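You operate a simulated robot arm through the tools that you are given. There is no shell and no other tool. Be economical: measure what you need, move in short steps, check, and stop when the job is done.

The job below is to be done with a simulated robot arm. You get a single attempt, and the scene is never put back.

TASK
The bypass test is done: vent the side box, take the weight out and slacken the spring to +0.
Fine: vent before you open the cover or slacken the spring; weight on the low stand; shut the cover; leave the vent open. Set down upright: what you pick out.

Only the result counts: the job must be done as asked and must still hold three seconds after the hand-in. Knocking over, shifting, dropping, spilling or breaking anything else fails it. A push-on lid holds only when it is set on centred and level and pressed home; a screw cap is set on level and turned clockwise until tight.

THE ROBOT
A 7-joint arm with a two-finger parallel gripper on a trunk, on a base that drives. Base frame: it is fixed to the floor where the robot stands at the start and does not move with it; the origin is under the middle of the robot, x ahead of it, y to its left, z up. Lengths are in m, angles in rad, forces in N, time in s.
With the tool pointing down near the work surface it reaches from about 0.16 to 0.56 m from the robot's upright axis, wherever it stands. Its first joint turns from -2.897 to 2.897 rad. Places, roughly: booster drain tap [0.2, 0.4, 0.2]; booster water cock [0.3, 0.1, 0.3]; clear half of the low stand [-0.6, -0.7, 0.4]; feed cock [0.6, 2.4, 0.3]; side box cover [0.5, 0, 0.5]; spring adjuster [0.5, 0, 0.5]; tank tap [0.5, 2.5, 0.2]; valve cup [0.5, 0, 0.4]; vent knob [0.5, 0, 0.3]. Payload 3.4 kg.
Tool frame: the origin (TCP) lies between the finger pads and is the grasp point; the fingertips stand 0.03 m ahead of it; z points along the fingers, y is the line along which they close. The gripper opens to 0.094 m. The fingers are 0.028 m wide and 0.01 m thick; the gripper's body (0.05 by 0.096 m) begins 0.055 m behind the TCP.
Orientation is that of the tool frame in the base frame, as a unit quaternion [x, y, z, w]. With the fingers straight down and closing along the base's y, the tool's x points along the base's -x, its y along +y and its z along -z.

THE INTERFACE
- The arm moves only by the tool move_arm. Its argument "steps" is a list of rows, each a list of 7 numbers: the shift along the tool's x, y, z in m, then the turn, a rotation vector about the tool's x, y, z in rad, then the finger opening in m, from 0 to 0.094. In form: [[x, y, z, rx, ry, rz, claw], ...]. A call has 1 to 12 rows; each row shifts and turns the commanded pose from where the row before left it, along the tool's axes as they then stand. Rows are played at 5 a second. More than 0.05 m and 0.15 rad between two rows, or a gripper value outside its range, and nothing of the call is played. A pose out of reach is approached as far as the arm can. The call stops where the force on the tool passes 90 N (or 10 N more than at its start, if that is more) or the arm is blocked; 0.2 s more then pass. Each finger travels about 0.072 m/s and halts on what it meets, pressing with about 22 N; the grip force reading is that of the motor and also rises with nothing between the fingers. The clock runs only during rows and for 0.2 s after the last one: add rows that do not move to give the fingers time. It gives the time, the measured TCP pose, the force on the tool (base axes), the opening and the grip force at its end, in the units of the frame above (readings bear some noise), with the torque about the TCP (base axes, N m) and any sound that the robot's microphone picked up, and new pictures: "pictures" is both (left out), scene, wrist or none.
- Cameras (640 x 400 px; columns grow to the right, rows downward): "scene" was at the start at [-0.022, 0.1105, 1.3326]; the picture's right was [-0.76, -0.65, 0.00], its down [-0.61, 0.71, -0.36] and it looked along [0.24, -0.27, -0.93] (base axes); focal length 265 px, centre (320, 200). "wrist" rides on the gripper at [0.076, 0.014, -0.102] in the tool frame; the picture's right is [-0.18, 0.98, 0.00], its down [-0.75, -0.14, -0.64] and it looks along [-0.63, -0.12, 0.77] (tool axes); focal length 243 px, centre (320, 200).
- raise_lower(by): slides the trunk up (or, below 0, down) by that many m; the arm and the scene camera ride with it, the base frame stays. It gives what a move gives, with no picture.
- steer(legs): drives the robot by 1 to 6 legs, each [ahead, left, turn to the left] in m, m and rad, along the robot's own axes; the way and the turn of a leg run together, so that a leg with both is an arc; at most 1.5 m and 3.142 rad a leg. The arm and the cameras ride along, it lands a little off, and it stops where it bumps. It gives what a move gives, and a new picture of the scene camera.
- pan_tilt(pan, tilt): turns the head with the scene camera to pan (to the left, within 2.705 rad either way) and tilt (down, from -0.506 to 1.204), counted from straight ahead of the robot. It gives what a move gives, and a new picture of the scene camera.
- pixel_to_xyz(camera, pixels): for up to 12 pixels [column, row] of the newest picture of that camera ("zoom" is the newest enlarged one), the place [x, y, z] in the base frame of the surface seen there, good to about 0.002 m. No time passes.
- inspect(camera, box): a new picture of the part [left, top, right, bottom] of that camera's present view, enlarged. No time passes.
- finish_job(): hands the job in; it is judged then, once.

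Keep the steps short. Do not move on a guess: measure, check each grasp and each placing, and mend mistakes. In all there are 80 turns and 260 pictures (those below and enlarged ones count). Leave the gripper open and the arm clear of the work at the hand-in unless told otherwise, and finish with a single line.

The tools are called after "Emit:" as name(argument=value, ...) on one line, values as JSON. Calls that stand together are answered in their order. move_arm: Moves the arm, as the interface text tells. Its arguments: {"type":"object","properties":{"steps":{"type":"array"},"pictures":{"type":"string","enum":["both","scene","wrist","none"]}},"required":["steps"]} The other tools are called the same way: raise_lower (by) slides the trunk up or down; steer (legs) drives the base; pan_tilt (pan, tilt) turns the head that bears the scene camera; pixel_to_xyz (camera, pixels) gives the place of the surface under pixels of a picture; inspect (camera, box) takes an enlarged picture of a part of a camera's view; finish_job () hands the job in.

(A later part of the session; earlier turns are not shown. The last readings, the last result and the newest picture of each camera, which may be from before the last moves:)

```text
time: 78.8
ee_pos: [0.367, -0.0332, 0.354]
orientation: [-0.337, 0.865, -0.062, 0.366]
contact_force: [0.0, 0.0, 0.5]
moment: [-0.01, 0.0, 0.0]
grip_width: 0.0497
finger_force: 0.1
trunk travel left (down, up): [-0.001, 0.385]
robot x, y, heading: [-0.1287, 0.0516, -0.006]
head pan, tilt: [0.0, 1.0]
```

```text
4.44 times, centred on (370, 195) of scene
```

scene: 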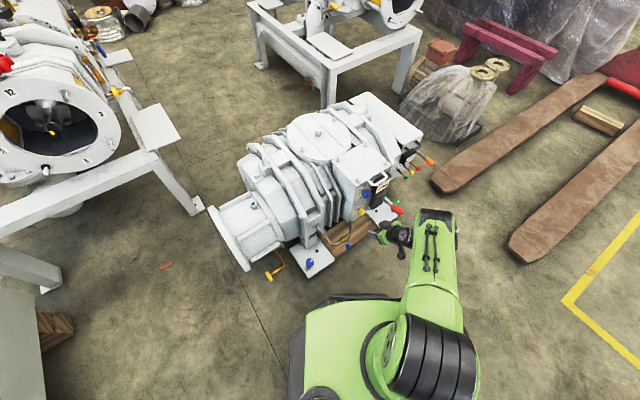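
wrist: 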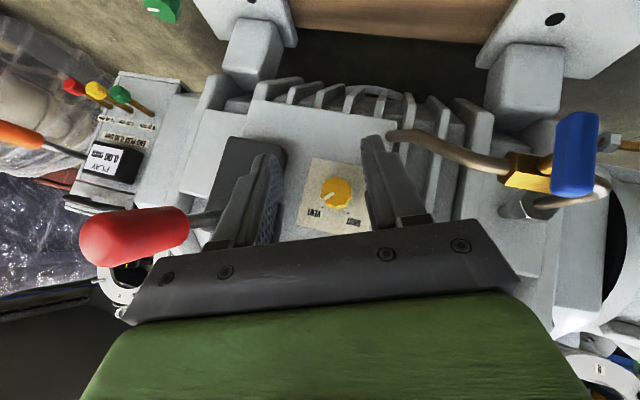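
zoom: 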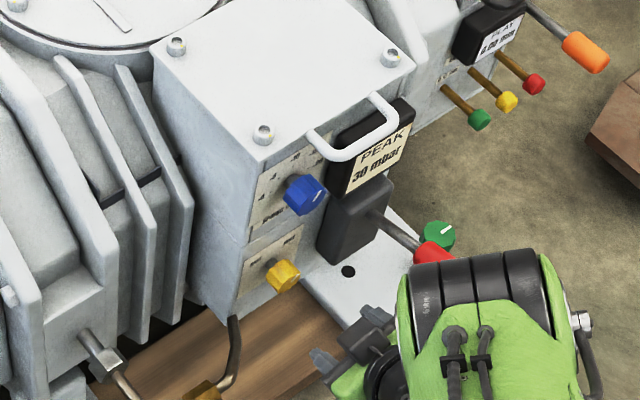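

I'll measure the marker ends in 3D to get the exact angle.

Emit:
inspect(camera="wrist", box=[305, 155, 375, 235])

Emit:
pixel_to_xyz(camera="wrist", pixels=[[325, 195], [323, 197], [329, 190], [322, 203], [336, 192]])

```text
5.00 times, centred on (340, 195) of wrist
```

zoom: 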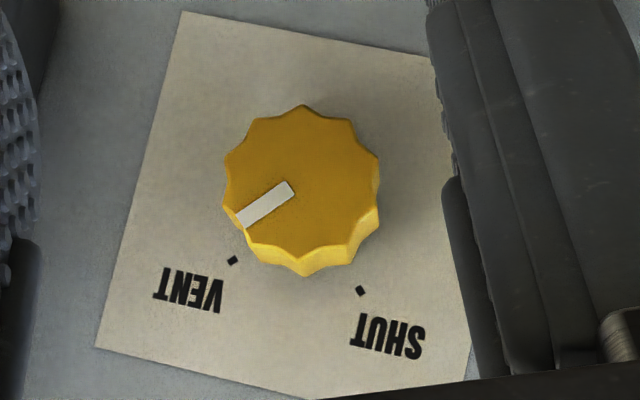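

```text
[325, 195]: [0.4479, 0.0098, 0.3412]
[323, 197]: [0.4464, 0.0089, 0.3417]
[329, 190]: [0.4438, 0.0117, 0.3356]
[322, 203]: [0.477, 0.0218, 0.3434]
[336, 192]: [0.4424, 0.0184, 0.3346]
```

The pointer is at ≈45°, on VENT. Next the spring knob while I'm here: level swing, rise to z≈0.475 in front of the blue knob and flatten the pitch.

Emit:
move_arm(steps=[[0, 0, 0, -0.0856, 0, 0.069, 0.054], [0, 0, 0, -0.0856, 0, 0.069, 0.054], [-0.025, 0, -0.031, 0, 0, 0, 0.054], [-0.025, 0, -0.031, 0, 0, 0, 0.054], [-0.025, 0, -0.031, 0, 0, 0, 0.054], [0, 0, 0, 0, -0.13, 0, 0.054], [0, 0, 0, 0, -0.13, 0, 0.054], [0, 0, 0, 0, -0.13, 0, 0.054], [0, 0, 0, 0, -0.13, 0, 0.054], [0, 0, 0, 0, -0.13, 0, 0.054], [0, 0, 0, 0, -0.13, 0, 0.054]], pictures="wrist")

```text
time: 81.2
ee_pos: [0.3526, -0.0048, 0.4955]
orientation: [-0.271, 0.692, 0.152, 0.651]
contact_force: [0.9, -0.2, 0.0]
moment: [0.03, -0.01, 0.03]
grip_width: 0.0539
finger_force: 0.0
out of reach, approached as far as the arm can: row 11
trunk travel left (down, up): [-0.001, 0.385]
robot x, y, heading: [-0.1316, 0.0533, -0.006]
head pan, tilt: [0.0, 1.0]
```

wrist: 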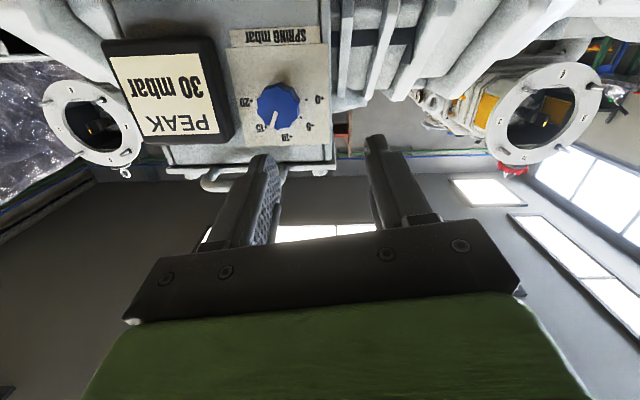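

Near-level now (α≈6°). I'll roll +90° about the tool axis (camera to the left) so the −90° turn ends with the camera below, away from the lever.

Emit:
move_arm(steps=[[0, 0, 0, 0, 0, 0.1428, 0.054], [0, 0, 0, 0, 0, 0.1428, 0.054], [0, 0, 0, 0, 0, 0.1428, 0.054], [0, 0, 0, 0, 0, 0.1428, 0.054], [0, 0, 0, 0, 0, 0.1428, 0.054], [0, 0, 0, 0, 0, 0.1428, 0.054], [0, 0, 0, 0, 0, 0.1428, 0.054], [0, 0, 0, 0, 0, 0.1428, 0.054], [0, 0, 0, 0, 0, 0.1428, 0.054], [0, 0, 0, 0, 0, 0.1428, 0.054], [0, 0, 0, 0, 0, 0.1428, 0.054]], pictures="none")

Emit:
move_arm(steps=[[-0.018, -0.02, 0.022, 0, 0, 0, 0.054], [-0.0175, 0, 0.022, 0, 0, 0, 0.054], [0, 0, 0, 0, 0, 0, 0.054]], pictures="wrist")

Emit:
inspect(camera="wrist", box=[220, 80, 420, 220])

```text
time: 83.6
ee_pos: [0.3525, -0.004, 0.496]
orientation: [0.299, 0.681, 0.568, 0.352]
contact_force: [0.4, -0.1, -0.4]
moment: [-0.01, 0.01, 0.02]
grip_width: 0.0539
finger_force: 0.0
trunk travel left (down, up): [-0.001, 0.385]
robot x, y, heading: [-0.1269, 0.0553, -0.006]
head pan, tilt: [0.0, 1.0]
```

```text
time: 84.4
ee_pos: [0.391, -0.0043, 0.5005]
orientation: [0.299, 0.683, 0.565, 0.353]
contact_force: [0.3, -0.1, 0.1]
moment: [0.0, 0.01, 0.02]
grip_width: 0.0541
finger_force: 0.0
out of reach, approached as far as the arm can: row 1
trunk travel left (down, up): [-0.001, 0.385]
robot x, y, heading: [-0.127, 0.0535, -0.006]
head pan, tilt: [0.0, 1.0]
```

wrist: 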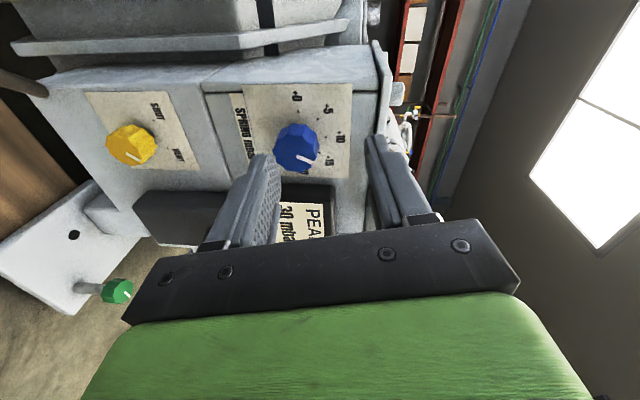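

```text
2.86 times, centred on (320, 150) of wrist
```

zoom: 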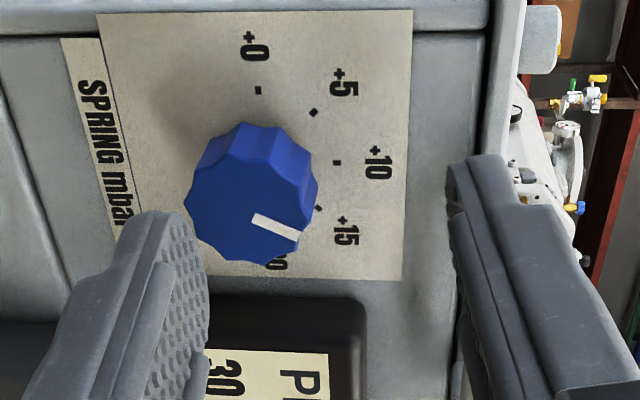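

Pointer reads between +10 and +15 (the camera evidently nudged it). z stops at 0.50; I'll pitch 0.26 rad down, lower to knob height and shift right 12 mm.

Emit:
move_arm(steps=[[0, 0, 0, 0.13, 0, 0, 0.054], [0, 0, 0, 0.13, 0, 0, 0.054], [-0.006, -0.009, 0.0035, 0, 0, 0, 0.054], [-0.006, -0.009, 0.0035, 0, 0, 0, 0.054], [0, 0, 0, 0, 0, 0, 0.054]], pictures="wrist")

Emit:
inspect(camera="wrist", box=[220, 80, 420, 220])

```text
time: 85.6
ee_pos: [0.4001, -0.0175, 0.4805]
orientation: [0.343, 0.749, 0.474, 0.311]
contact_force: [0.9, 0.0, -0.9]
moment: [-0.01, 0.02, 0.01]
grip_width: 0.0537
finger_force: 0.0
trunk travel left (down, up): [-0.001, 0.385]
robot x, y, heading: [-0.1315, 0.0522, -0.01]
head pan, tilt: [0.0, 1.0]
```

wrist: 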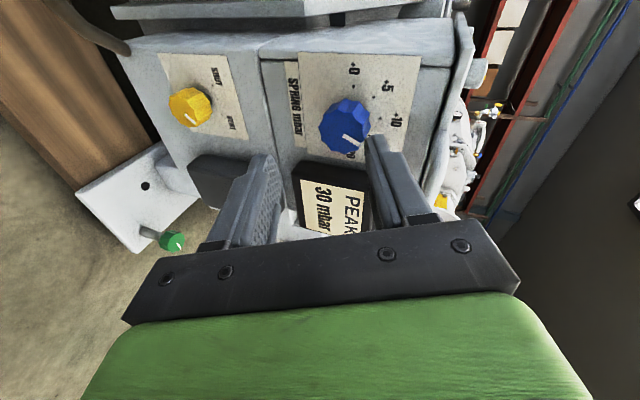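

```text
2.86 times, centred on (320, 150) of wrist
```

zoom: 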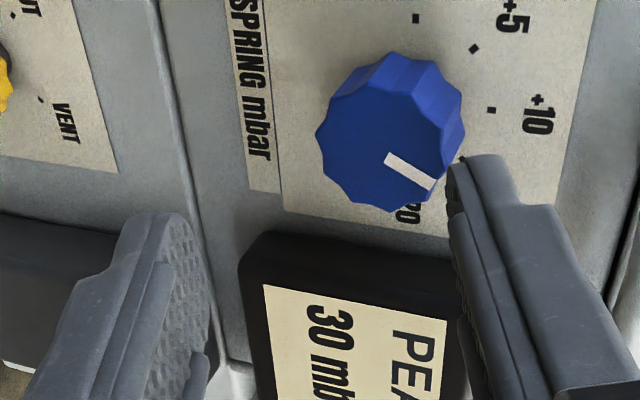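

Knob is 18.6 mm above the finger midline (+Y) and 61 mm ahead. I'll centre, then advance and close.

Emit:
move_arm(steps=[[0.005, 0.0186, 0.005, 0, 0, 0, 0.046], [0, 0, 0.019, 0, 0, 0, 0.046], [0, 0, 0.019, 0, 0, 0, 0.046], [0, 0, 0, 0, 0, 0, 0.046]], pictures="wrist")

Emit:
inspect(camera="wrist", box=[220, 80, 420, 220])

```text
time: 86.6
ee_pos: [0.4329, 0.0143, 0.4836]
orientation: [0.342, 0.749, 0.474, 0.312]
contact_force: [-17.4, -5.5, 7.2]
moment: [0.26, -0.53, 0.19]
grip_width: 0.0461
finger_force: 0.2
trunk travel left (down, up): [-0.001, 0.385]
robot x, y, heading: [-0.1308, 0.0509, -0.004]
head pan, tilt: [0.0, 1.0]
```

wrist: 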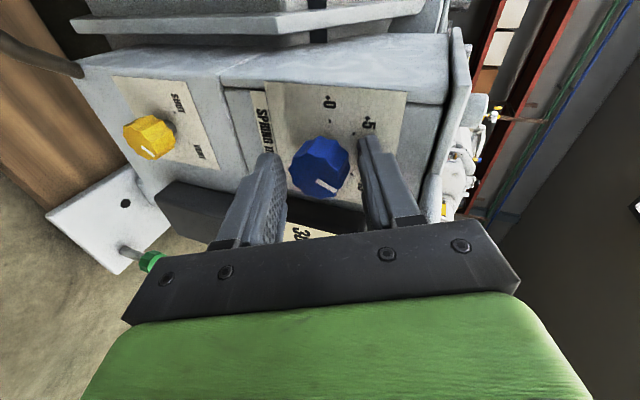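

```text
2.86 times, centred on (320, 150) of wrist
```

zoom: 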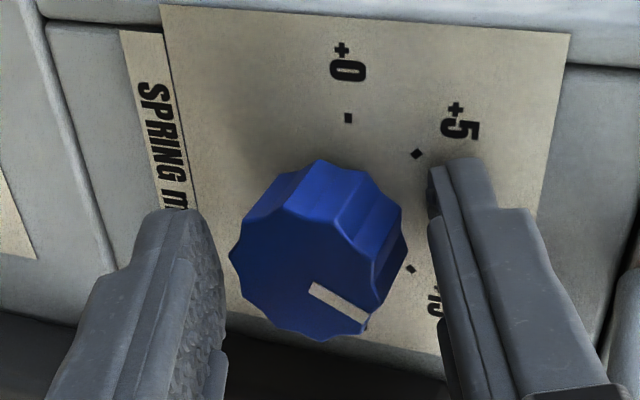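

Upper fingertip is touching the panel (~17 N). Back off 8 mm, then close.

Emit:
move_arm(steps=[[0, 0, -0.008, 0, 0, 0, 0.046], [0, 0, 0, 0, 0, 0, 0.038], [0, 0, 0, 0, 0, 0, 0.03], [0, 0, 0, 0, 0, 0, 0.026], [0, 0, 0, 0, 0, 0, 0.026]], pictures="wrist")

Emit:
inspect(camera="wrist", box=[220, 80, 420, 220])

```text
time: 87.8
ee_pos: [0.4282, 0.0092, 0.4842]
orientation: [0.342, 0.75, 0.472, 0.312]
contact_force: [5.3, -1.4, -5.5]
moment: [0.11, -0.22, 0.03]
grip_width: 0.0379
finger_force: 44.9
trunk travel left (down, up): [-0.001, 0.385]
robot x, y, heading: [-0.129, 0.0557, -0.003]
head pan, tilt: [0.0, 1.0]
```

wrist: 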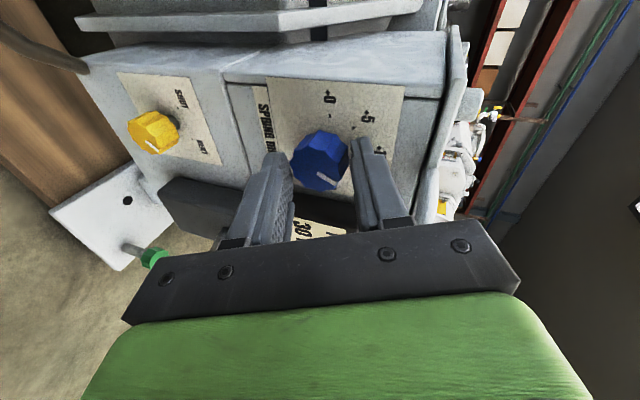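

```text
2.86 times, centred on (320, 150) of wrist
```

zoom: 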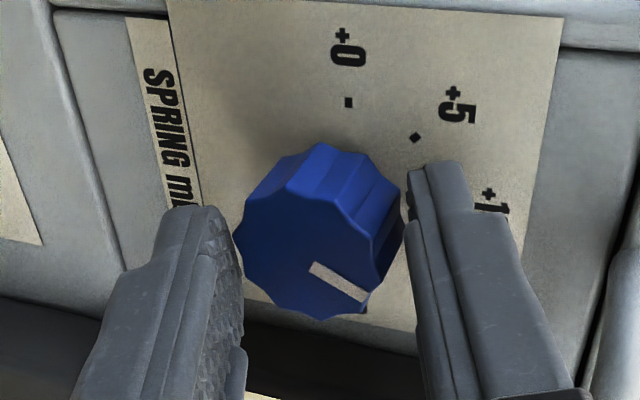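

Gripped (0.038, 45 N). Turn counter-clockwise about the knob axis 0.56 rad and check.

Emit:
move_arm(steps=[[0.0012, 0, 0, 0, -0.0505, -0.1305, 0.026], [0.0012, 0, 0, 0, -0.0505, -0.1305, 0.026], [0.0012, 0, 0, 0, -0.0505, -0.1305, 0.026], [0.0012, 0, 0, 0, -0.0505, -0.1305, 0.026]], pictures="wrist")

Emit:
inspect(camera="wrist", box=[220, 80, 420, 220])

```text
time: 88.8
ee_pos: [0.4258, 0.0131, 0.4835]
orientation: [0.183, 0.778, 0.339, 0.496]
contact_force: [-1.0, -2.9, -6.8]
moment: [0.24, -0.24, 0.08]
grip_width: 0.0379
finger_force: 45.2
trunk travel left (down, up): [-0.001, 0.385]
robot x, y, heading: [-0.1271, 0.0545, -0.006]
head pan, tilt: [0.0, 1.0]
```

wrist: 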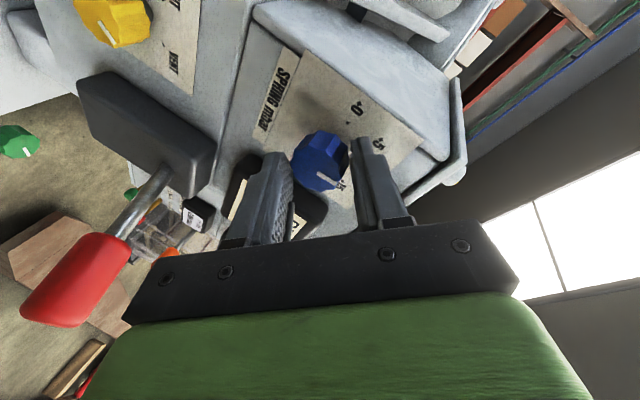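

```text
2.86 times, centred on (320, 150) of wrist
```

zoom: 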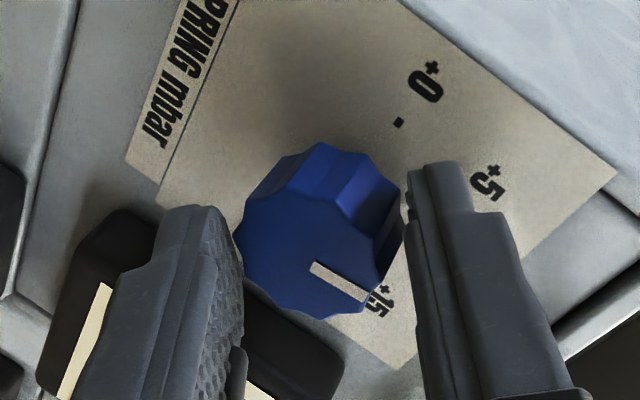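

Turning well. Another 0.7 rad.

Emit:
move_arm(steps=[[0.0012, 0, 0, 0, -0.0505, -0.1305, 0.026], [0.0012, 0, 0, 0, -0.0505, -0.1305, 0.026], [0.0012, 0, 0, 0, -0.0505, -0.1305, 0.026], [0.0012, 0, 0, 0, -0.0505, -0.1305, 0.026], [0.0012, 0, 0, 0, -0.0505, -0.1305, 0.026]], pictures="wrist")

Emit:
inspect(camera="wrist", box=[220, 80, 420, 220])

```text
time: 90.0
ee_pos: [0.4244, 0.0159, 0.477]
orientation: [-0.036, 0.729, 0.138, 0.67]
contact_force: [2.3, -10.1, -9.4]
moment: [-0.69, 1.14, 0.22]
grip_width: 0.0377
finger_force: 44.5
trunk travel left (down, up): [-0.001, 0.385]
robot x, y, heading: [-0.1324, 0.0503, -0.008]
head pan, tilt: [0.0, 1.0]
```

wrist: 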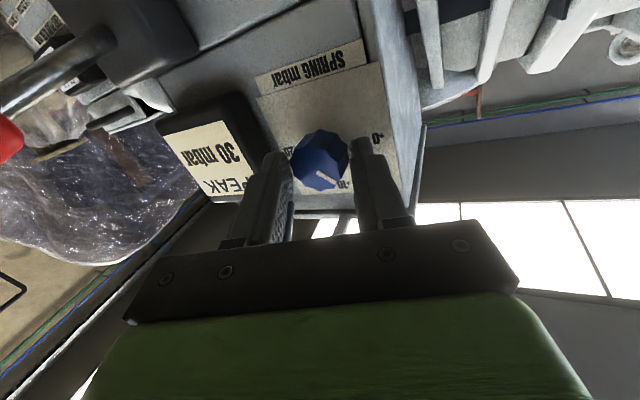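

```text
2.86 times, centred on (320, 150) of wrist
```

zoom: 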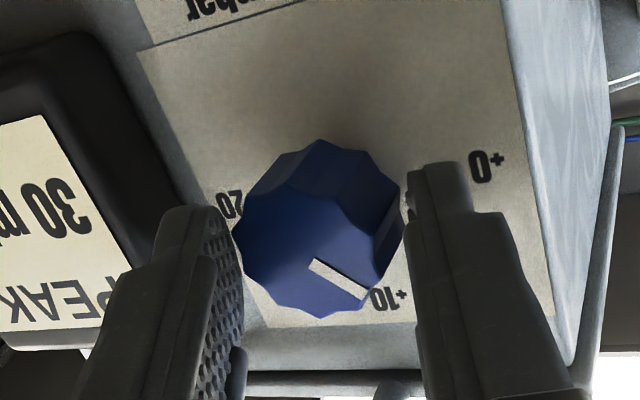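

Pointer is near +5. Open, swing back 0.7 rad around the knob, and re-grip.

Emit:
move_arm(steps=[[0, 0, 0, 0, 0, 0, 0.045], [0, 0, 0, 0, 0, 0, 0.05], [-0.0012, 0, 0, 0, 0.0505, 0.1305, 0.05], [-0.0012, 0, 0, 0, 0.0505, 0.1305, 0.05], [-0.0012, 0, 0, 0, 0.0505, 0.1305, 0.05], [-0.0012, 0, 0, 0, 0.0505, 0.1305, 0.05], [-0.0012, 0, 0, 0, 0.0505, 0.1305, 0.05], [0, 0, 0, 0, 0, 0, 0.04], [0, 0, 0, 0, 0, 0, 0.03], [0, 0, 0, 0, 0, 0, 0.026], [0, 0, 0, 0, 0, 0, 0.026]], pictures="wrist")

Emit:
inspect(camera="wrist", box=[220, 80, 420, 220])

```text
time: 92.4
ee_pos: [0.4247, 0.0139, 0.4827]
orientation: [0.183, 0.778, 0.34, 0.495]
contact_force: [0.7, -9.2, -7.6]
moment: [-0.03, 0.04, -0.04]
grip_width: 0.0375
finger_force: 45.0
trunk travel left (down, up): [-0.001, 0.385]
robot x, y, heading: [-0.1333, 0.0558, -0.006]
head pan, tilt: [0.0, 1.0]
```

wrist: 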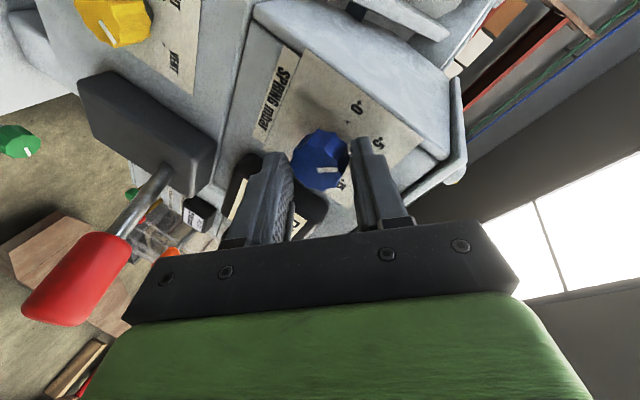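

```text
2.86 times, centred on (320, 150) of wrist
```

zoom: 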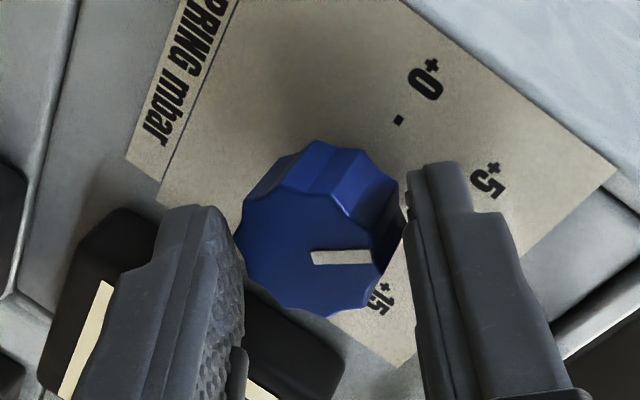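

Re-gripped; about 58° remain to +0. Turn another 0.98 rad counter-clockwise.

Emit:
move_arm(steps=[[0.0012, 0, 0, 0, -0.0505, -0.1305, 0.026], [0.0012, 0, 0, 0, -0.0505, -0.1305, 0.026], [0.0012, 0, 0, 0, -0.0505, -0.1305, 0.026], [0.0012, 0, 0, 0, -0.0505, -0.1305, 0.026], [0.0012, 0, 0, 0, -0.0505, -0.1305, 0.026], [0.0012, 0, 0, 0, -0.0505, -0.1305, 0.026], [0.0012, 0, 0, 0, -0.0505, -0.1305, 0.026]], pictures="wrist")

Emit:
inspect(camera="wrist", box=[220, 80, 420, 220])

```text
time: 94.0
ee_pos: [0.4231, 0.0164, 0.4756]
orientation: [-0.122, 0.683, 0.051, 0.719]
contact_force: [2.7, -16.7, -8.1]
moment: [0.03, 0.55, -0.46]
grip_width: 0.038
finger_force: 28.1
trunk travel left (down, up): [-0.001, 0.385]
robot x, y, heading: [-0.1293, 0.0572, -0.005]
head pan, tilt: [0.0, 1.0]
```

wrist: 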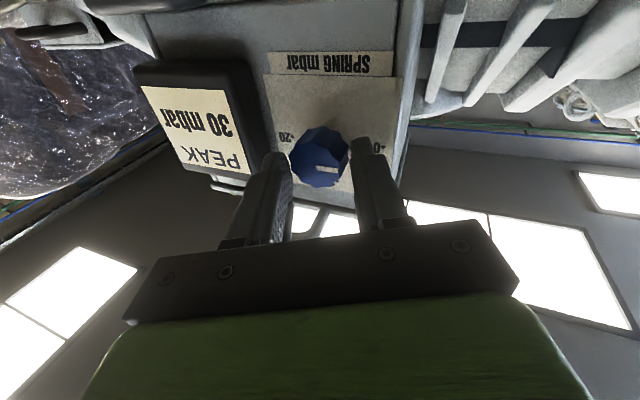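

```text
2.86 times, centred on (320, 150) of wrist
```

zoom: 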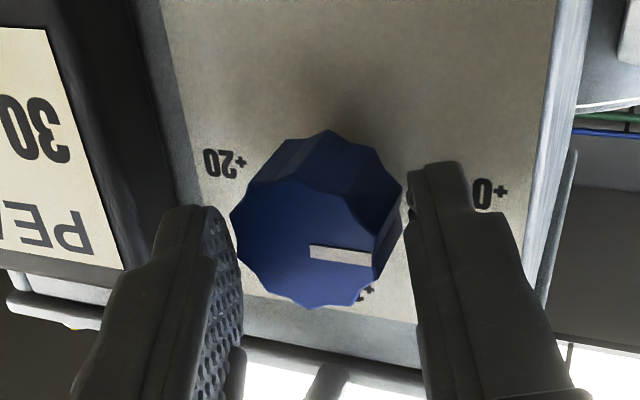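

Pointer is parallel to the +20→+0 line, i.e. at +0. Open and back straight out, then verify.

Emit:
move_arm(steps=[[0, 0, 0, 0, 0, 0, 0.042], [0, 0, 0, 0, 0, 0, 0.05], [0, 0, 0, 0, 0, 0, 0.054], [0, -0.0144, -0.0373, 0, 0, 0, 0.054], [0, -0.0144, -0.0373, 0, 0, 0, 0.054]], pictures="wrist")

Emit:
inspect(camera="wrist", box=[220, 40, 420, 180])

Emit:
inspect(camera="scene", box=[320, 140, 420, 230])

```text
time: 95.2
ee_pos: [0.3573, -0.0275, 0.4773]
orientation: [-0.122, 0.683, 0.052, 0.719]
contact_force: [-0.2, -0.1, 0.6]
moment: [0.03, 0.03, 0.03]
grip_width: 0.054
finger_force: 0.1
trunk travel left (down, up): [-0.001, 0.385]
robot x, y, heading: [-0.1292, 0.057, -0.007]
head pan, tilt: [0.0, 1.0]
```

wrist: 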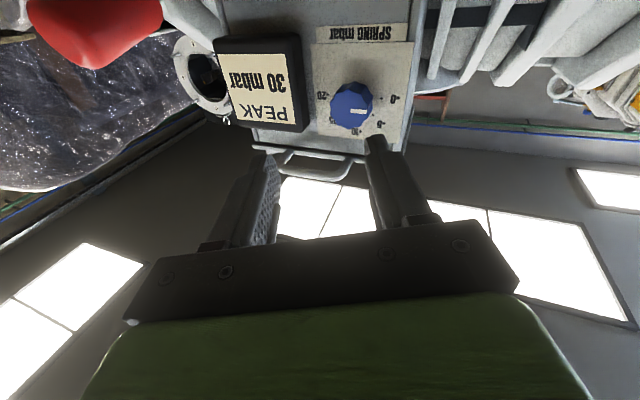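

```text
2.86 times, centred on (320, 110) of wrist
```

zoom: 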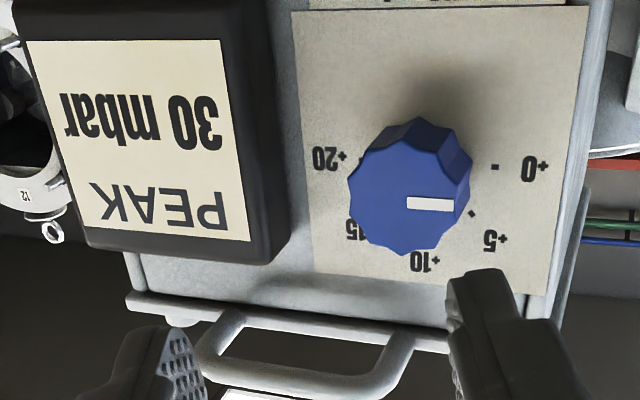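

```text
4.44 times, centred on (370, 185) of scene
```

zoom: 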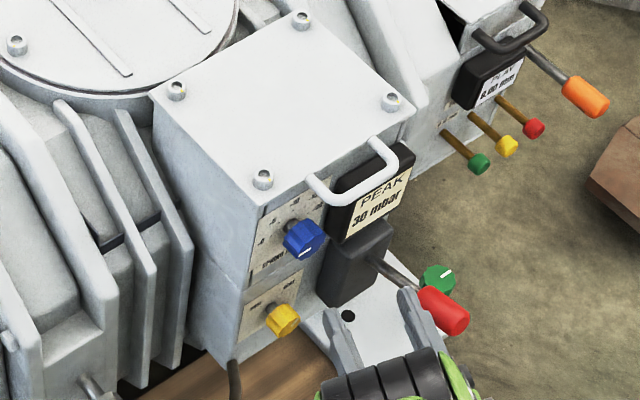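

Spring pointer at +0, vent on VENT. Now measure the cover and its handle.

Emit:
pixel_to_xyz(camera="zoom", pixels=[[310, 185], [350, 185], [395, 165], [375, 140], [352, 198], [262, 190], [400, 120], [165, 95], [300, 35], [290, 110], [408, 112], [250, 195]])

Emit:
inspect(camera="scene", box=[350, 155, 420, 205])

```text
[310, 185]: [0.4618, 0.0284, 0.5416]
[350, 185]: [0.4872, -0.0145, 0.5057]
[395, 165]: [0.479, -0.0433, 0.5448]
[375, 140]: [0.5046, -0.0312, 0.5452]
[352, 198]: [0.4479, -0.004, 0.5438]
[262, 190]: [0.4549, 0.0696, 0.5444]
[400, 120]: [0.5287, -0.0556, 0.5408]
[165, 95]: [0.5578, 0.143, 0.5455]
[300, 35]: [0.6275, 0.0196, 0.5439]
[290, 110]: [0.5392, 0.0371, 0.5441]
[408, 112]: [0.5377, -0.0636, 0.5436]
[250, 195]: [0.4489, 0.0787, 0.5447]
```

```text
8.00 times, centred on (385, 180) of scene
```

zoom: 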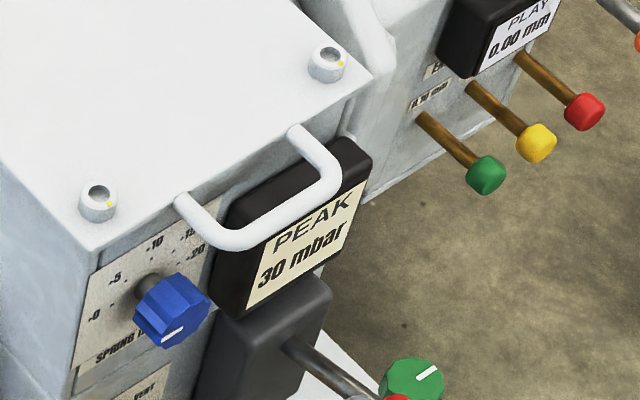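

Handle bar is at d≈0.364, t≈−0.28, z≈0.54; the cover spans d 0.40–0.54. I need the base extents and lever tip, to drive in close safely.

Emit:
pixel_to_xyz(camera="scene", pixels=[[335, 299], [410, 303], [300, 330], [350, 297], [424, 214], [421, 211], [418, 208]])

Emit:
inspect(camera="scene", box=[280, 190, 480, 400])

Emit:
pixel_to_xyz(camera="zoom", pixels=[[50, 320], [120, 300], [200, 320], [250, 330], [60, 380], [100, 340], [390, 60], [355, 45], [150, 330]])

```text
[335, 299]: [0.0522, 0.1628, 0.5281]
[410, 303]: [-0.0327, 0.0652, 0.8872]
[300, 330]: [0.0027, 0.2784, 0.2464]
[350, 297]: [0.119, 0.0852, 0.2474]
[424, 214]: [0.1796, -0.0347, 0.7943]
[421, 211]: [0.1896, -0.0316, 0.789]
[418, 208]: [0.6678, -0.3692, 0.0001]
```

```text
1.90 times, centred on (380, 295) of scene
```

zoom: 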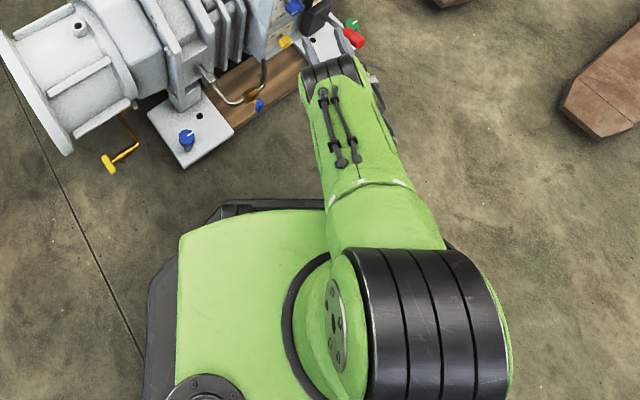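

```text
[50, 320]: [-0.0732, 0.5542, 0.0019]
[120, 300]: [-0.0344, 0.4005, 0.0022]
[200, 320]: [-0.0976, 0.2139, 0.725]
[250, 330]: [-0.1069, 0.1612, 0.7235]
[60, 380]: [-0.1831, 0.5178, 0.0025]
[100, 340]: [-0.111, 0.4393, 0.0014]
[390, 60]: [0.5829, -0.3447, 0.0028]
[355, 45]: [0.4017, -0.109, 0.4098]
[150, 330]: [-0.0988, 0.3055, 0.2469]
```

Base is low (z≤0.25, ±0.25 m), so it can stand at d≈0 facing the box. First raise the arm and point the tool down, then drive.

Emit:
move_arm(steps=[[-0.05, 0, -0.01, 0, 0, 0, 0.06], [-0.05, 0, -0.01, 0, 0, 0, 0.06], [-0.05, 0, 0, 0, 0, 0, 0.06], [-0.05, 0, 0, 0, 0, 0, 0.06], [-0.05, 0, 0, 0, 0, 0, 0.06], [-0.05, 0, 0, 0, 0, 0, 0.06], [-0.05, 0, 0, 0, 0, 0, 0.06], [0, 0, 0, 0, 0.145, 0, 0.06], [0, 0, 0, 0, 0.145, 0, 0.06], [0, 0, 0, 0, 0.145, 0, 0.06], [0, 0, 0, 0, 0.145, 0, 0.06], [0, 0, 0, 0, 0.145, 0, 0.06]], pictures="none")

Emit:
move_arm(steps=[[0, 0, 0, 0, 0.145, 0, 0.06], [0, 0, 0, 0, 0.145, 0, 0.06], [0, 0, 0, 0, 0.145, 0, 0.06], [0, 0, 0, 0, 0.145, 0, 0.06], [0, 0, 0, 0, 0.145, 0, 0.06], [0, 0, 0, 0, 0.145, 0, 0.06]], pictures="none")

Emit:
steer(legs=[[0, 0, 0.624], [0, -0.371, 0], [0.072, 0, 0]])

```text
refused: row 1 steps farther than a row can; nothing moved
```

```text
time: 96.6
ee_pos: [0.3581, -0.0287, 0.4767]
orientation: [-0.135, 0.922, -0.006, 0.363]
contact_force: [-0.7, 0.8, -0.4]
moment: [0.01, 0.0, 0.02]
grip_width: 0.0603
finger_force: 0.0
trunk travel left (down, up): [-0.001, 0.385]
robot x, y, heading: [-0.1299, 0.0533, -0.007]
head pan, tilt: [0.0, 1.0]
```

```text
time: 99.9
ee_pos: [0.4224, 0.1209, 0.4731]
orientation: [-0.411, 0.835, 0.121, 0.346]
contact_force: [-0.4, 0.3, 0.5]
moment: [0.0, 0.04, 0.02]
grip_width: 0.06
finger_force: 0.1
trunk travel left (down, up): [-0.001, 0.385]
robot x, y, heading: [-0.0181, -0.1059, 0.618]
head pan, tilt: [0.0, 1.0]
stopped in leg 2: the force on the tool passed its limit at 124 N (the readings are from after the stop); the commanded pose is now the measured one
```

scene: 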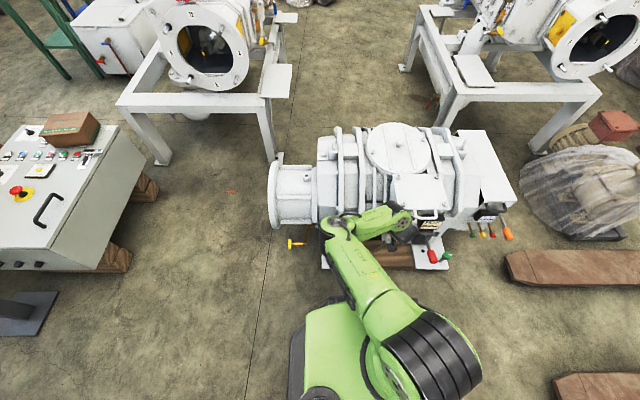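

My mistake: the first row was refused (over 0.05) and the drive started with the hand low, and bumped. I'll look before moving.

Emit:
inspect(camera="wrist", box=[0, 0, 640, 400])

Emit:
inspect(camera="scene", box=[300, 120, 480, 280])

```text
1.00 times, centred on (320, 200) of wrist (not enlarged: the box is as wide or as high as the picture)
```

zoom: 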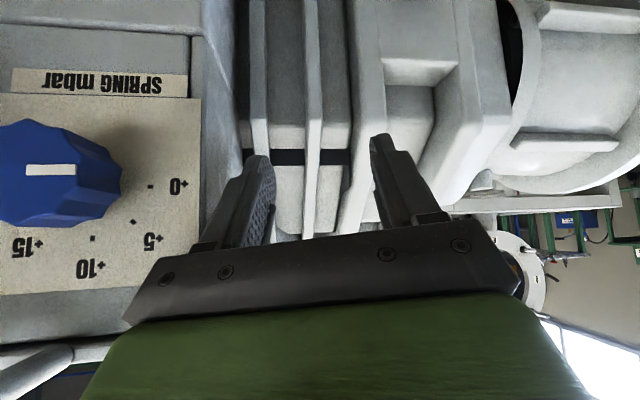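

```text
2.50 times, centred on (390, 200) of scene
```

zoom: 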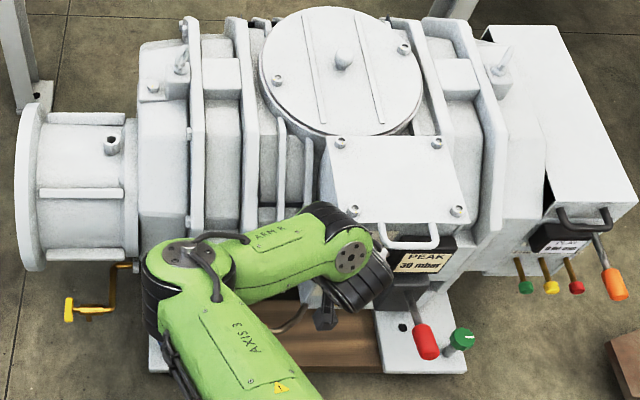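

The hand only rests beside the box's left edge; nothing looks displaced. Back off outward, then straight up, then finish pointing down.

Emit:
move_arm(steps=[[0.0208, 0.0128, -0.02, 0, 0, 0, 0.06], [0.0208, 0.0078, -0.02, 0, 0, 0, 0.06], [-0.0305, -0.0037, -0.033, 0, 0, 0, 0.06], [-0.0305, -0.0037, -0.033, 0, 0, 0, 0.06], [-0.0305, -0.0037, -0.033, 0, 0, 0, 0.06], [-0.0305, -0.0037, -0.033, 0, 0, 0, 0.06], [-0.0305, -0.0037, -0.033, 0, 0, 0, 0.06], [-0.0305, -0.0037, -0.033, 0, 0, 0, 0.06], [-0.0305, -0.0037, -0.033, 0, 0, 0, 0.06], [0, 0, 0, 0, 0.14, 0, 0.06], [0, 0, 0, 0, 0.14, 0, 0.06], [0, 0, 0, 0, 0.14, 0, 0.06]], pictures="scene")

```text
time: 102.5
ee_pos: [0.3695, 0.092, 0.7868]
orientation: [-0.426, 0.889, 0.032, 0.165]
contact_force: [-0.1, 0.1, -0.7]
moment: [0.02, 0.02, 0.0]
grip_width: 0.06
finger_force: 0.0
out of reach, approached as far as the arm can: row 2
trunk travel left (down, up): [-0.001, 0.385]
robot x, y, heading: [-0.0172, -0.1082, 0.619]
head pan, tilt: [0.0, 1.0]
```

scene: 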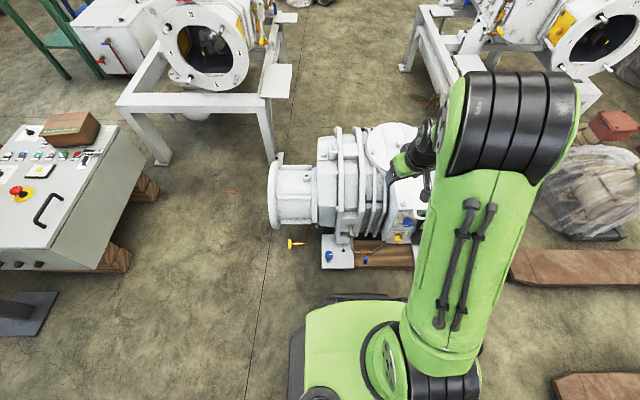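

Finish pointing down, align yaw with the box, and drive right 0.17, ahead 0.07.

Emit:
move_arm(steps=[[0, 0, 0, 0, 0.113, 0, 0.05], [0, 0, 0, 0, 0.113, 0, 0.05], [0, 0, 0, 0, 0.112, 0, 0.05], [0, 0, 0, 0, 0, 0.138, 0.05], [0, 0, 0, 0, 0, 0.138, 0.05]], pictures="none")

Emit:
steer(legs=[[0, -0.17, 0], [0.07, 0, 0]])

Emit:
inspect(camera="wrist", box=[0, 0, 640, 400])

```text
time: 103.7
ee_pos: [0.3688, 0.0913, 0.786]
orientation: [-0.296, 0.954, -0.038, 0.017]
contact_force: [-0.4, -0.2, 0.9]
moment: [0.01, -0.04, -0.01]
grip_width: 0.0502
finger_force: 0.1
trunk travel left (down, up): [-0.001, 0.385]
robot x, y, heading: [-0.0147, -0.1096, 0.617]
head pan, tilt: [0.0, 1.0]
```

```text
time: 105.8
ee_pos: [0.5265, -0.0071, 0.7866]
orientation: [-0.297, 0.954, -0.037, 0.018]
contact_force: [-0.1, 0.1, -0.1]
moment: [0.02, 0.01, 0.0]
grip_width: 0.05
finger_force: 0.1
trunk travel left (down, up): [-0.001, 0.385]
robot x, y, heading: [0.1397, -0.2082, 0.616]
head pan, tilt: [0.0, 1.0]
```

scene: 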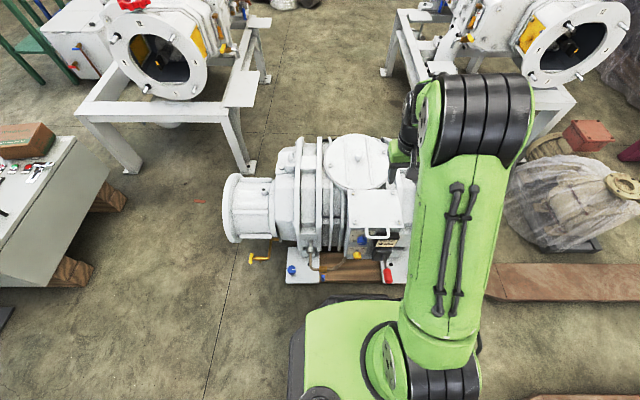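

```text
1.00 times, centred on (320, 200) of wrist (not enlarged: the box is as wide or as high as the picture)
```

zoom: 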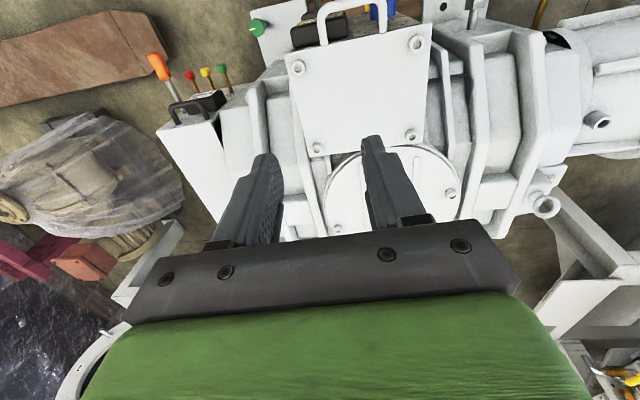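

Level the tool, roll +90° so the fingers close across the handle bar, and move above the bar (−0.061 along d, +0.03 left).

Emit:
move_arm(steps=[[0, 0, 0, -0.081, 0, 0, 0.05], [0, 0, 0, 0, 0, 0.143, 0.05], [0, 0, 0, 0, 0, 0.143, 0.05], [0, 0, 0, 0, 0, 0.143, 0.05], [0, 0, 0, 0, 0, 0.143, 0.05], [0, 0, 0, 0, 0, 0.143, 0.05], [0, 0, 0, 0, 0, 0.143, 0.05], [0, 0, 0, 0, 0, 0.143, 0.05], [0, 0, 0, 0, 0, 0.143, 0.05], [0, 0, 0, 0, 0, 0.143, 0.05], [0, 0, 0, 0, 0, 0.142, 0.05], [0, 0, 0, 0, 0, 0.142, 0.05]], pictures="none")

Emit:
move_arm(steps=[[0.015, -0.03, 0.04, 0, 0, 0, 0.05], [0.015, -0.031, 0.03, 0, 0, 0, 0.05]])

```text
time: 108.4
ee_pos: [0.5255, -0.0079, 0.7882]
orientation: [0.466, 0.885, 0.006, 0.003]
contact_force: [-0.1, -0.2, 0.1]
moment: [0.02, 0.03, -0.03]
grip_width: 0.05
finger_force: 0.0
trunk travel left (down, up): [-0.001, 0.385]
robot x, y, heading: [0.1388, -0.2031, 0.614]
head pan, tilt: [0.0, 1.0]
```

```text
refused: row 1 steps farther than a row can; nothing moved
```

Emit:
move_arm(steps=[[0.01, -0.02, 0.035, 0, 0, 0, 0.05], [0.01, -0.02, 0.035, 0, 0, 0, 0.05], [0.01, -0.021, 0.03, 0, 0, 0, 0.05], [0, 0, 0.04, 0, 0, 0, 0.05]])

Emit:
inspect(camera="wrist", box=[180, 60, 460, 240])

```text
time: 109.4
ee_pos: [0.4603, -0.0162, 0.647]
orientation: [0.465, 0.886, 0.006, 0.005]
contact_force: [0.2, 0.3, -0.2]
moment: [0.05, -0.01, -0.02]
grip_width: 0.05
finger_force: 0.0
trunk travel left (down, up): [-0.001, 0.385]
robot x, y, heading: [0.1396, -0.2007, 0.618]
head pan, tilt: [0.0, 1.0]
```

scene: 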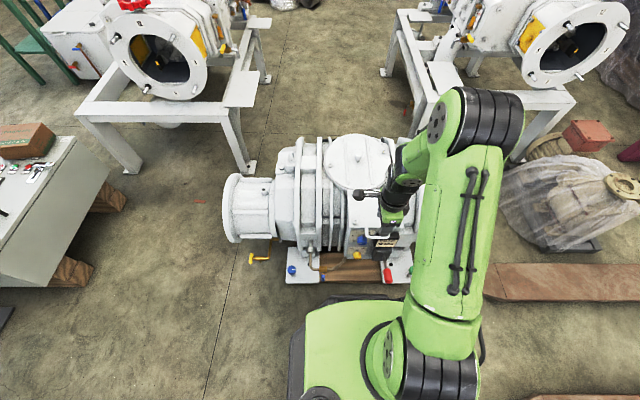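
wrist: 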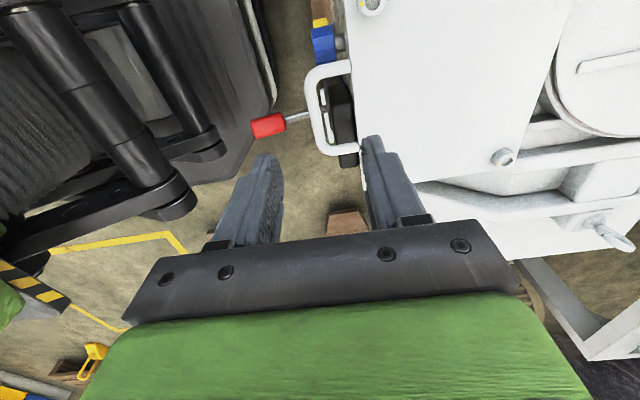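

```text
2.22 times, centred on (320, 150) of wrist
```

zoom: 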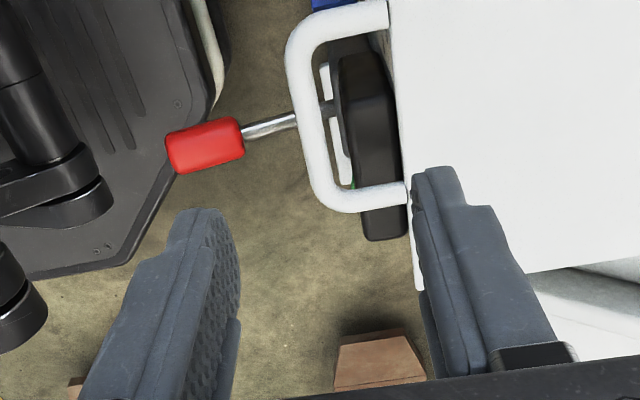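

Measure the handle bar, its legs and the gauge box below it.

Emit:
pixel_to_xyz(camera="zoom", pixels=[[298, 60], [305, 110], [315, 170], [350, 18], [370, 198], [365, 60], [370, 120], [385, 215], [395, 100]])

```text
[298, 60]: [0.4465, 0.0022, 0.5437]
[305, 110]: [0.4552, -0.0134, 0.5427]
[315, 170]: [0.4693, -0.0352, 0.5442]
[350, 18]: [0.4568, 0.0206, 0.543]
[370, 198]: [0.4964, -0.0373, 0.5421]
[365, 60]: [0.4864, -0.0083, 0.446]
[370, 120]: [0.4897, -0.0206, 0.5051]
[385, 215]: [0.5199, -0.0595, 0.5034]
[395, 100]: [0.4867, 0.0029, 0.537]
```

Hand is centred over the bar. Lower 0.10 with fingers at 0.032 and close.

Emit:
move_arm(steps=[[0, -0.002, 0.03, 0, 0, 0, 0.032], [0, 0, 0.035, 0, 0, 0, 0.032], [0, 0, 0.035, 0, 0, 0, 0.032], [0, 0, 0, 0, 0, 0, 0.015], [0, 0, 0, 0, 0, 0, 0.005], [0, 0, 0, 0, 0, 0, 0.005]], pictures="wrist")

Emit:
inspect(camera="wrist", box=[180, 60, 460, 240])

```text
time: 110.8
ee_pos: [0.4593, -0.0184, 0.5467]
orientation: [0.464, 0.886, 0.004, 0.003]
contact_force: [-5.2, -3.9, -0.8]
moment: [0.02, 0.09, 1.31]
grip_width: 0.0101
finger_force: 43.9
trunk travel left (down, up): [-0.001, 0.385]
robot x, y, heading: [0.1387, -0.2034, 0.621]
head pan, tilt: [0.0, 1.0]
```

wrist: 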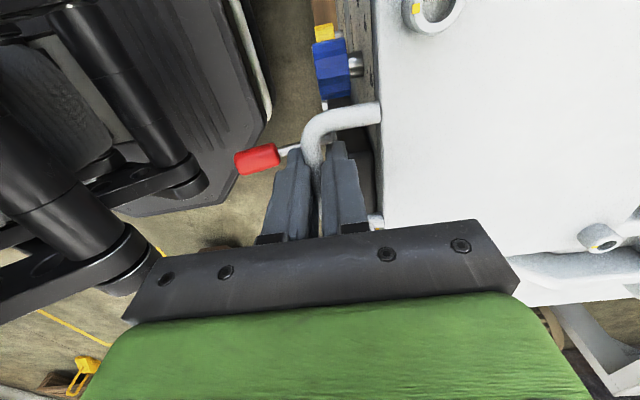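

```text
2.22 times, centred on (320, 150) of wrist
```

zoom: 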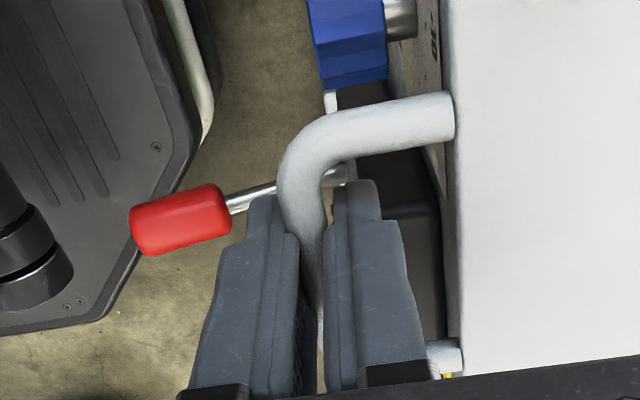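

Gripped the bar (0.010). Lift 20 mm to see whether the cover is hinged or lifts off.

Emit:
move_arm(steps=[[0, 0, -0.01, 0, 0, 0, 0.005], [0, 0.001, -0.01, 0, 0, 0, 0.005]])

Emit:
inspect(camera="scene", box=[320, 130, 440, 250])

Emit:
pixel_to_xyz(camera="wrist", pixels=[[390, 100], [390, 200], [500, 100], [560, 200], [600, 60], [450, 200]])

```text
time: 111.4
ee_pos: [0.4604, -0.0179, 0.568]
orientation: [0.465, 0.885, 0.006, 0.003]
contact_force: [-5.2, -7.6, -1.5]
moment: [0.59, 0.58, 1.24]
grip_width: 0.01
finger_force: 43.6
trunk travel left (down, up): [-0.001, 0.385]
robot x, y, heading: [0.1433, -0.201, 0.619]
head pan, tilt: [0.0, 1.0]
```

scene: 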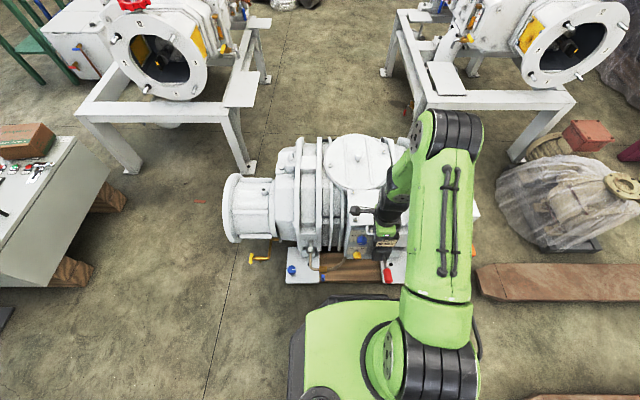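
wrist: 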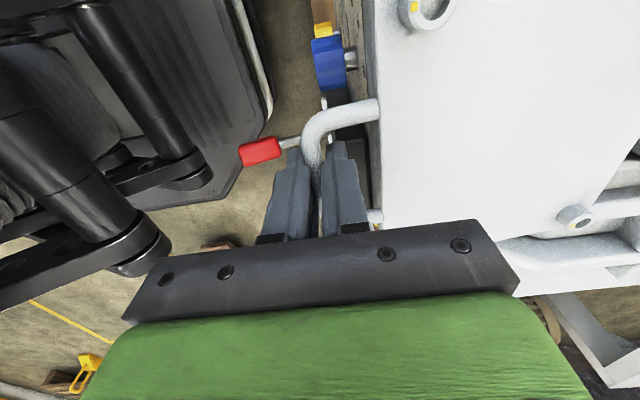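

```text
3.33 times, centred on (380, 190) of scene
```

zoom: 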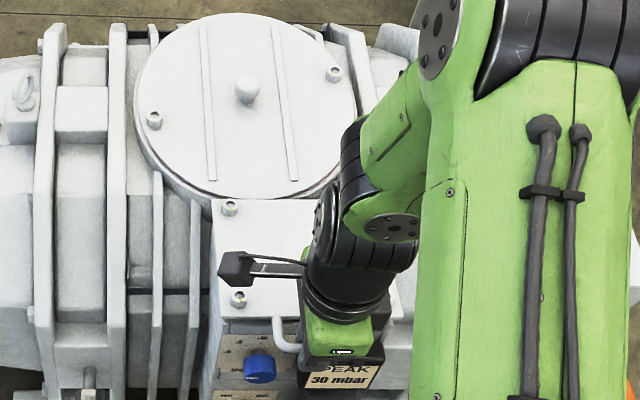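

```text
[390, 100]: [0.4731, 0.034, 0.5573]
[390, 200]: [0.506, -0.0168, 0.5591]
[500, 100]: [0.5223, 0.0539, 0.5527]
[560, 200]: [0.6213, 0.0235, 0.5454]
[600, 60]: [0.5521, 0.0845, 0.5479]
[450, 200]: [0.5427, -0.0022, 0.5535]
```

It is hinged at the rear (front 14 mm up, hinge at d≈0.54). I'll follow the arc to ~60° first.

Emit:
move_arm(steps=[[0, 0.0054, -0.0267, 0, 0, 0, 0.005], [0, 0.0095, -0.0256, 0, 0, 0, 0.005], [0, 0.0133, -0.0238, 0, 0, 0, 0.005], [0, 0.0168, -0.0215, 0, 0, 0, 0.005], [0, 0.0199, -0.0186, 0, 0, 0, 0.005], [0, 0.0225, -0.0153, 0, 0, 0, 0.005]], pictures="wrist")

```text
time: 112.8
ee_pos: [0.5274, 0.0294, 0.7041]
orientation: [0.464, 0.886, 0.008, 0.004]
contact_force: [-20.6, -18.2, 41.0]
moment: [-0.01, 0.26, 1.09]
grip_width: 0.0095
finger_force: 43.4
trunk travel left (down, up): [-0.001, 0.385]
robot x, y, heading: [0.1395, -0.2042, 0.619]
head pan, tilt: [0.0, 1.0]
```

wrist: 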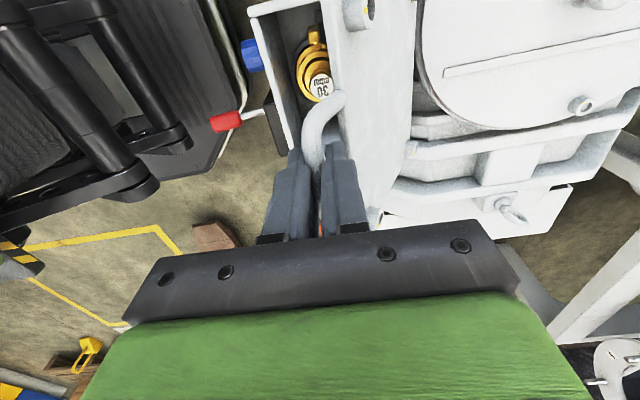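

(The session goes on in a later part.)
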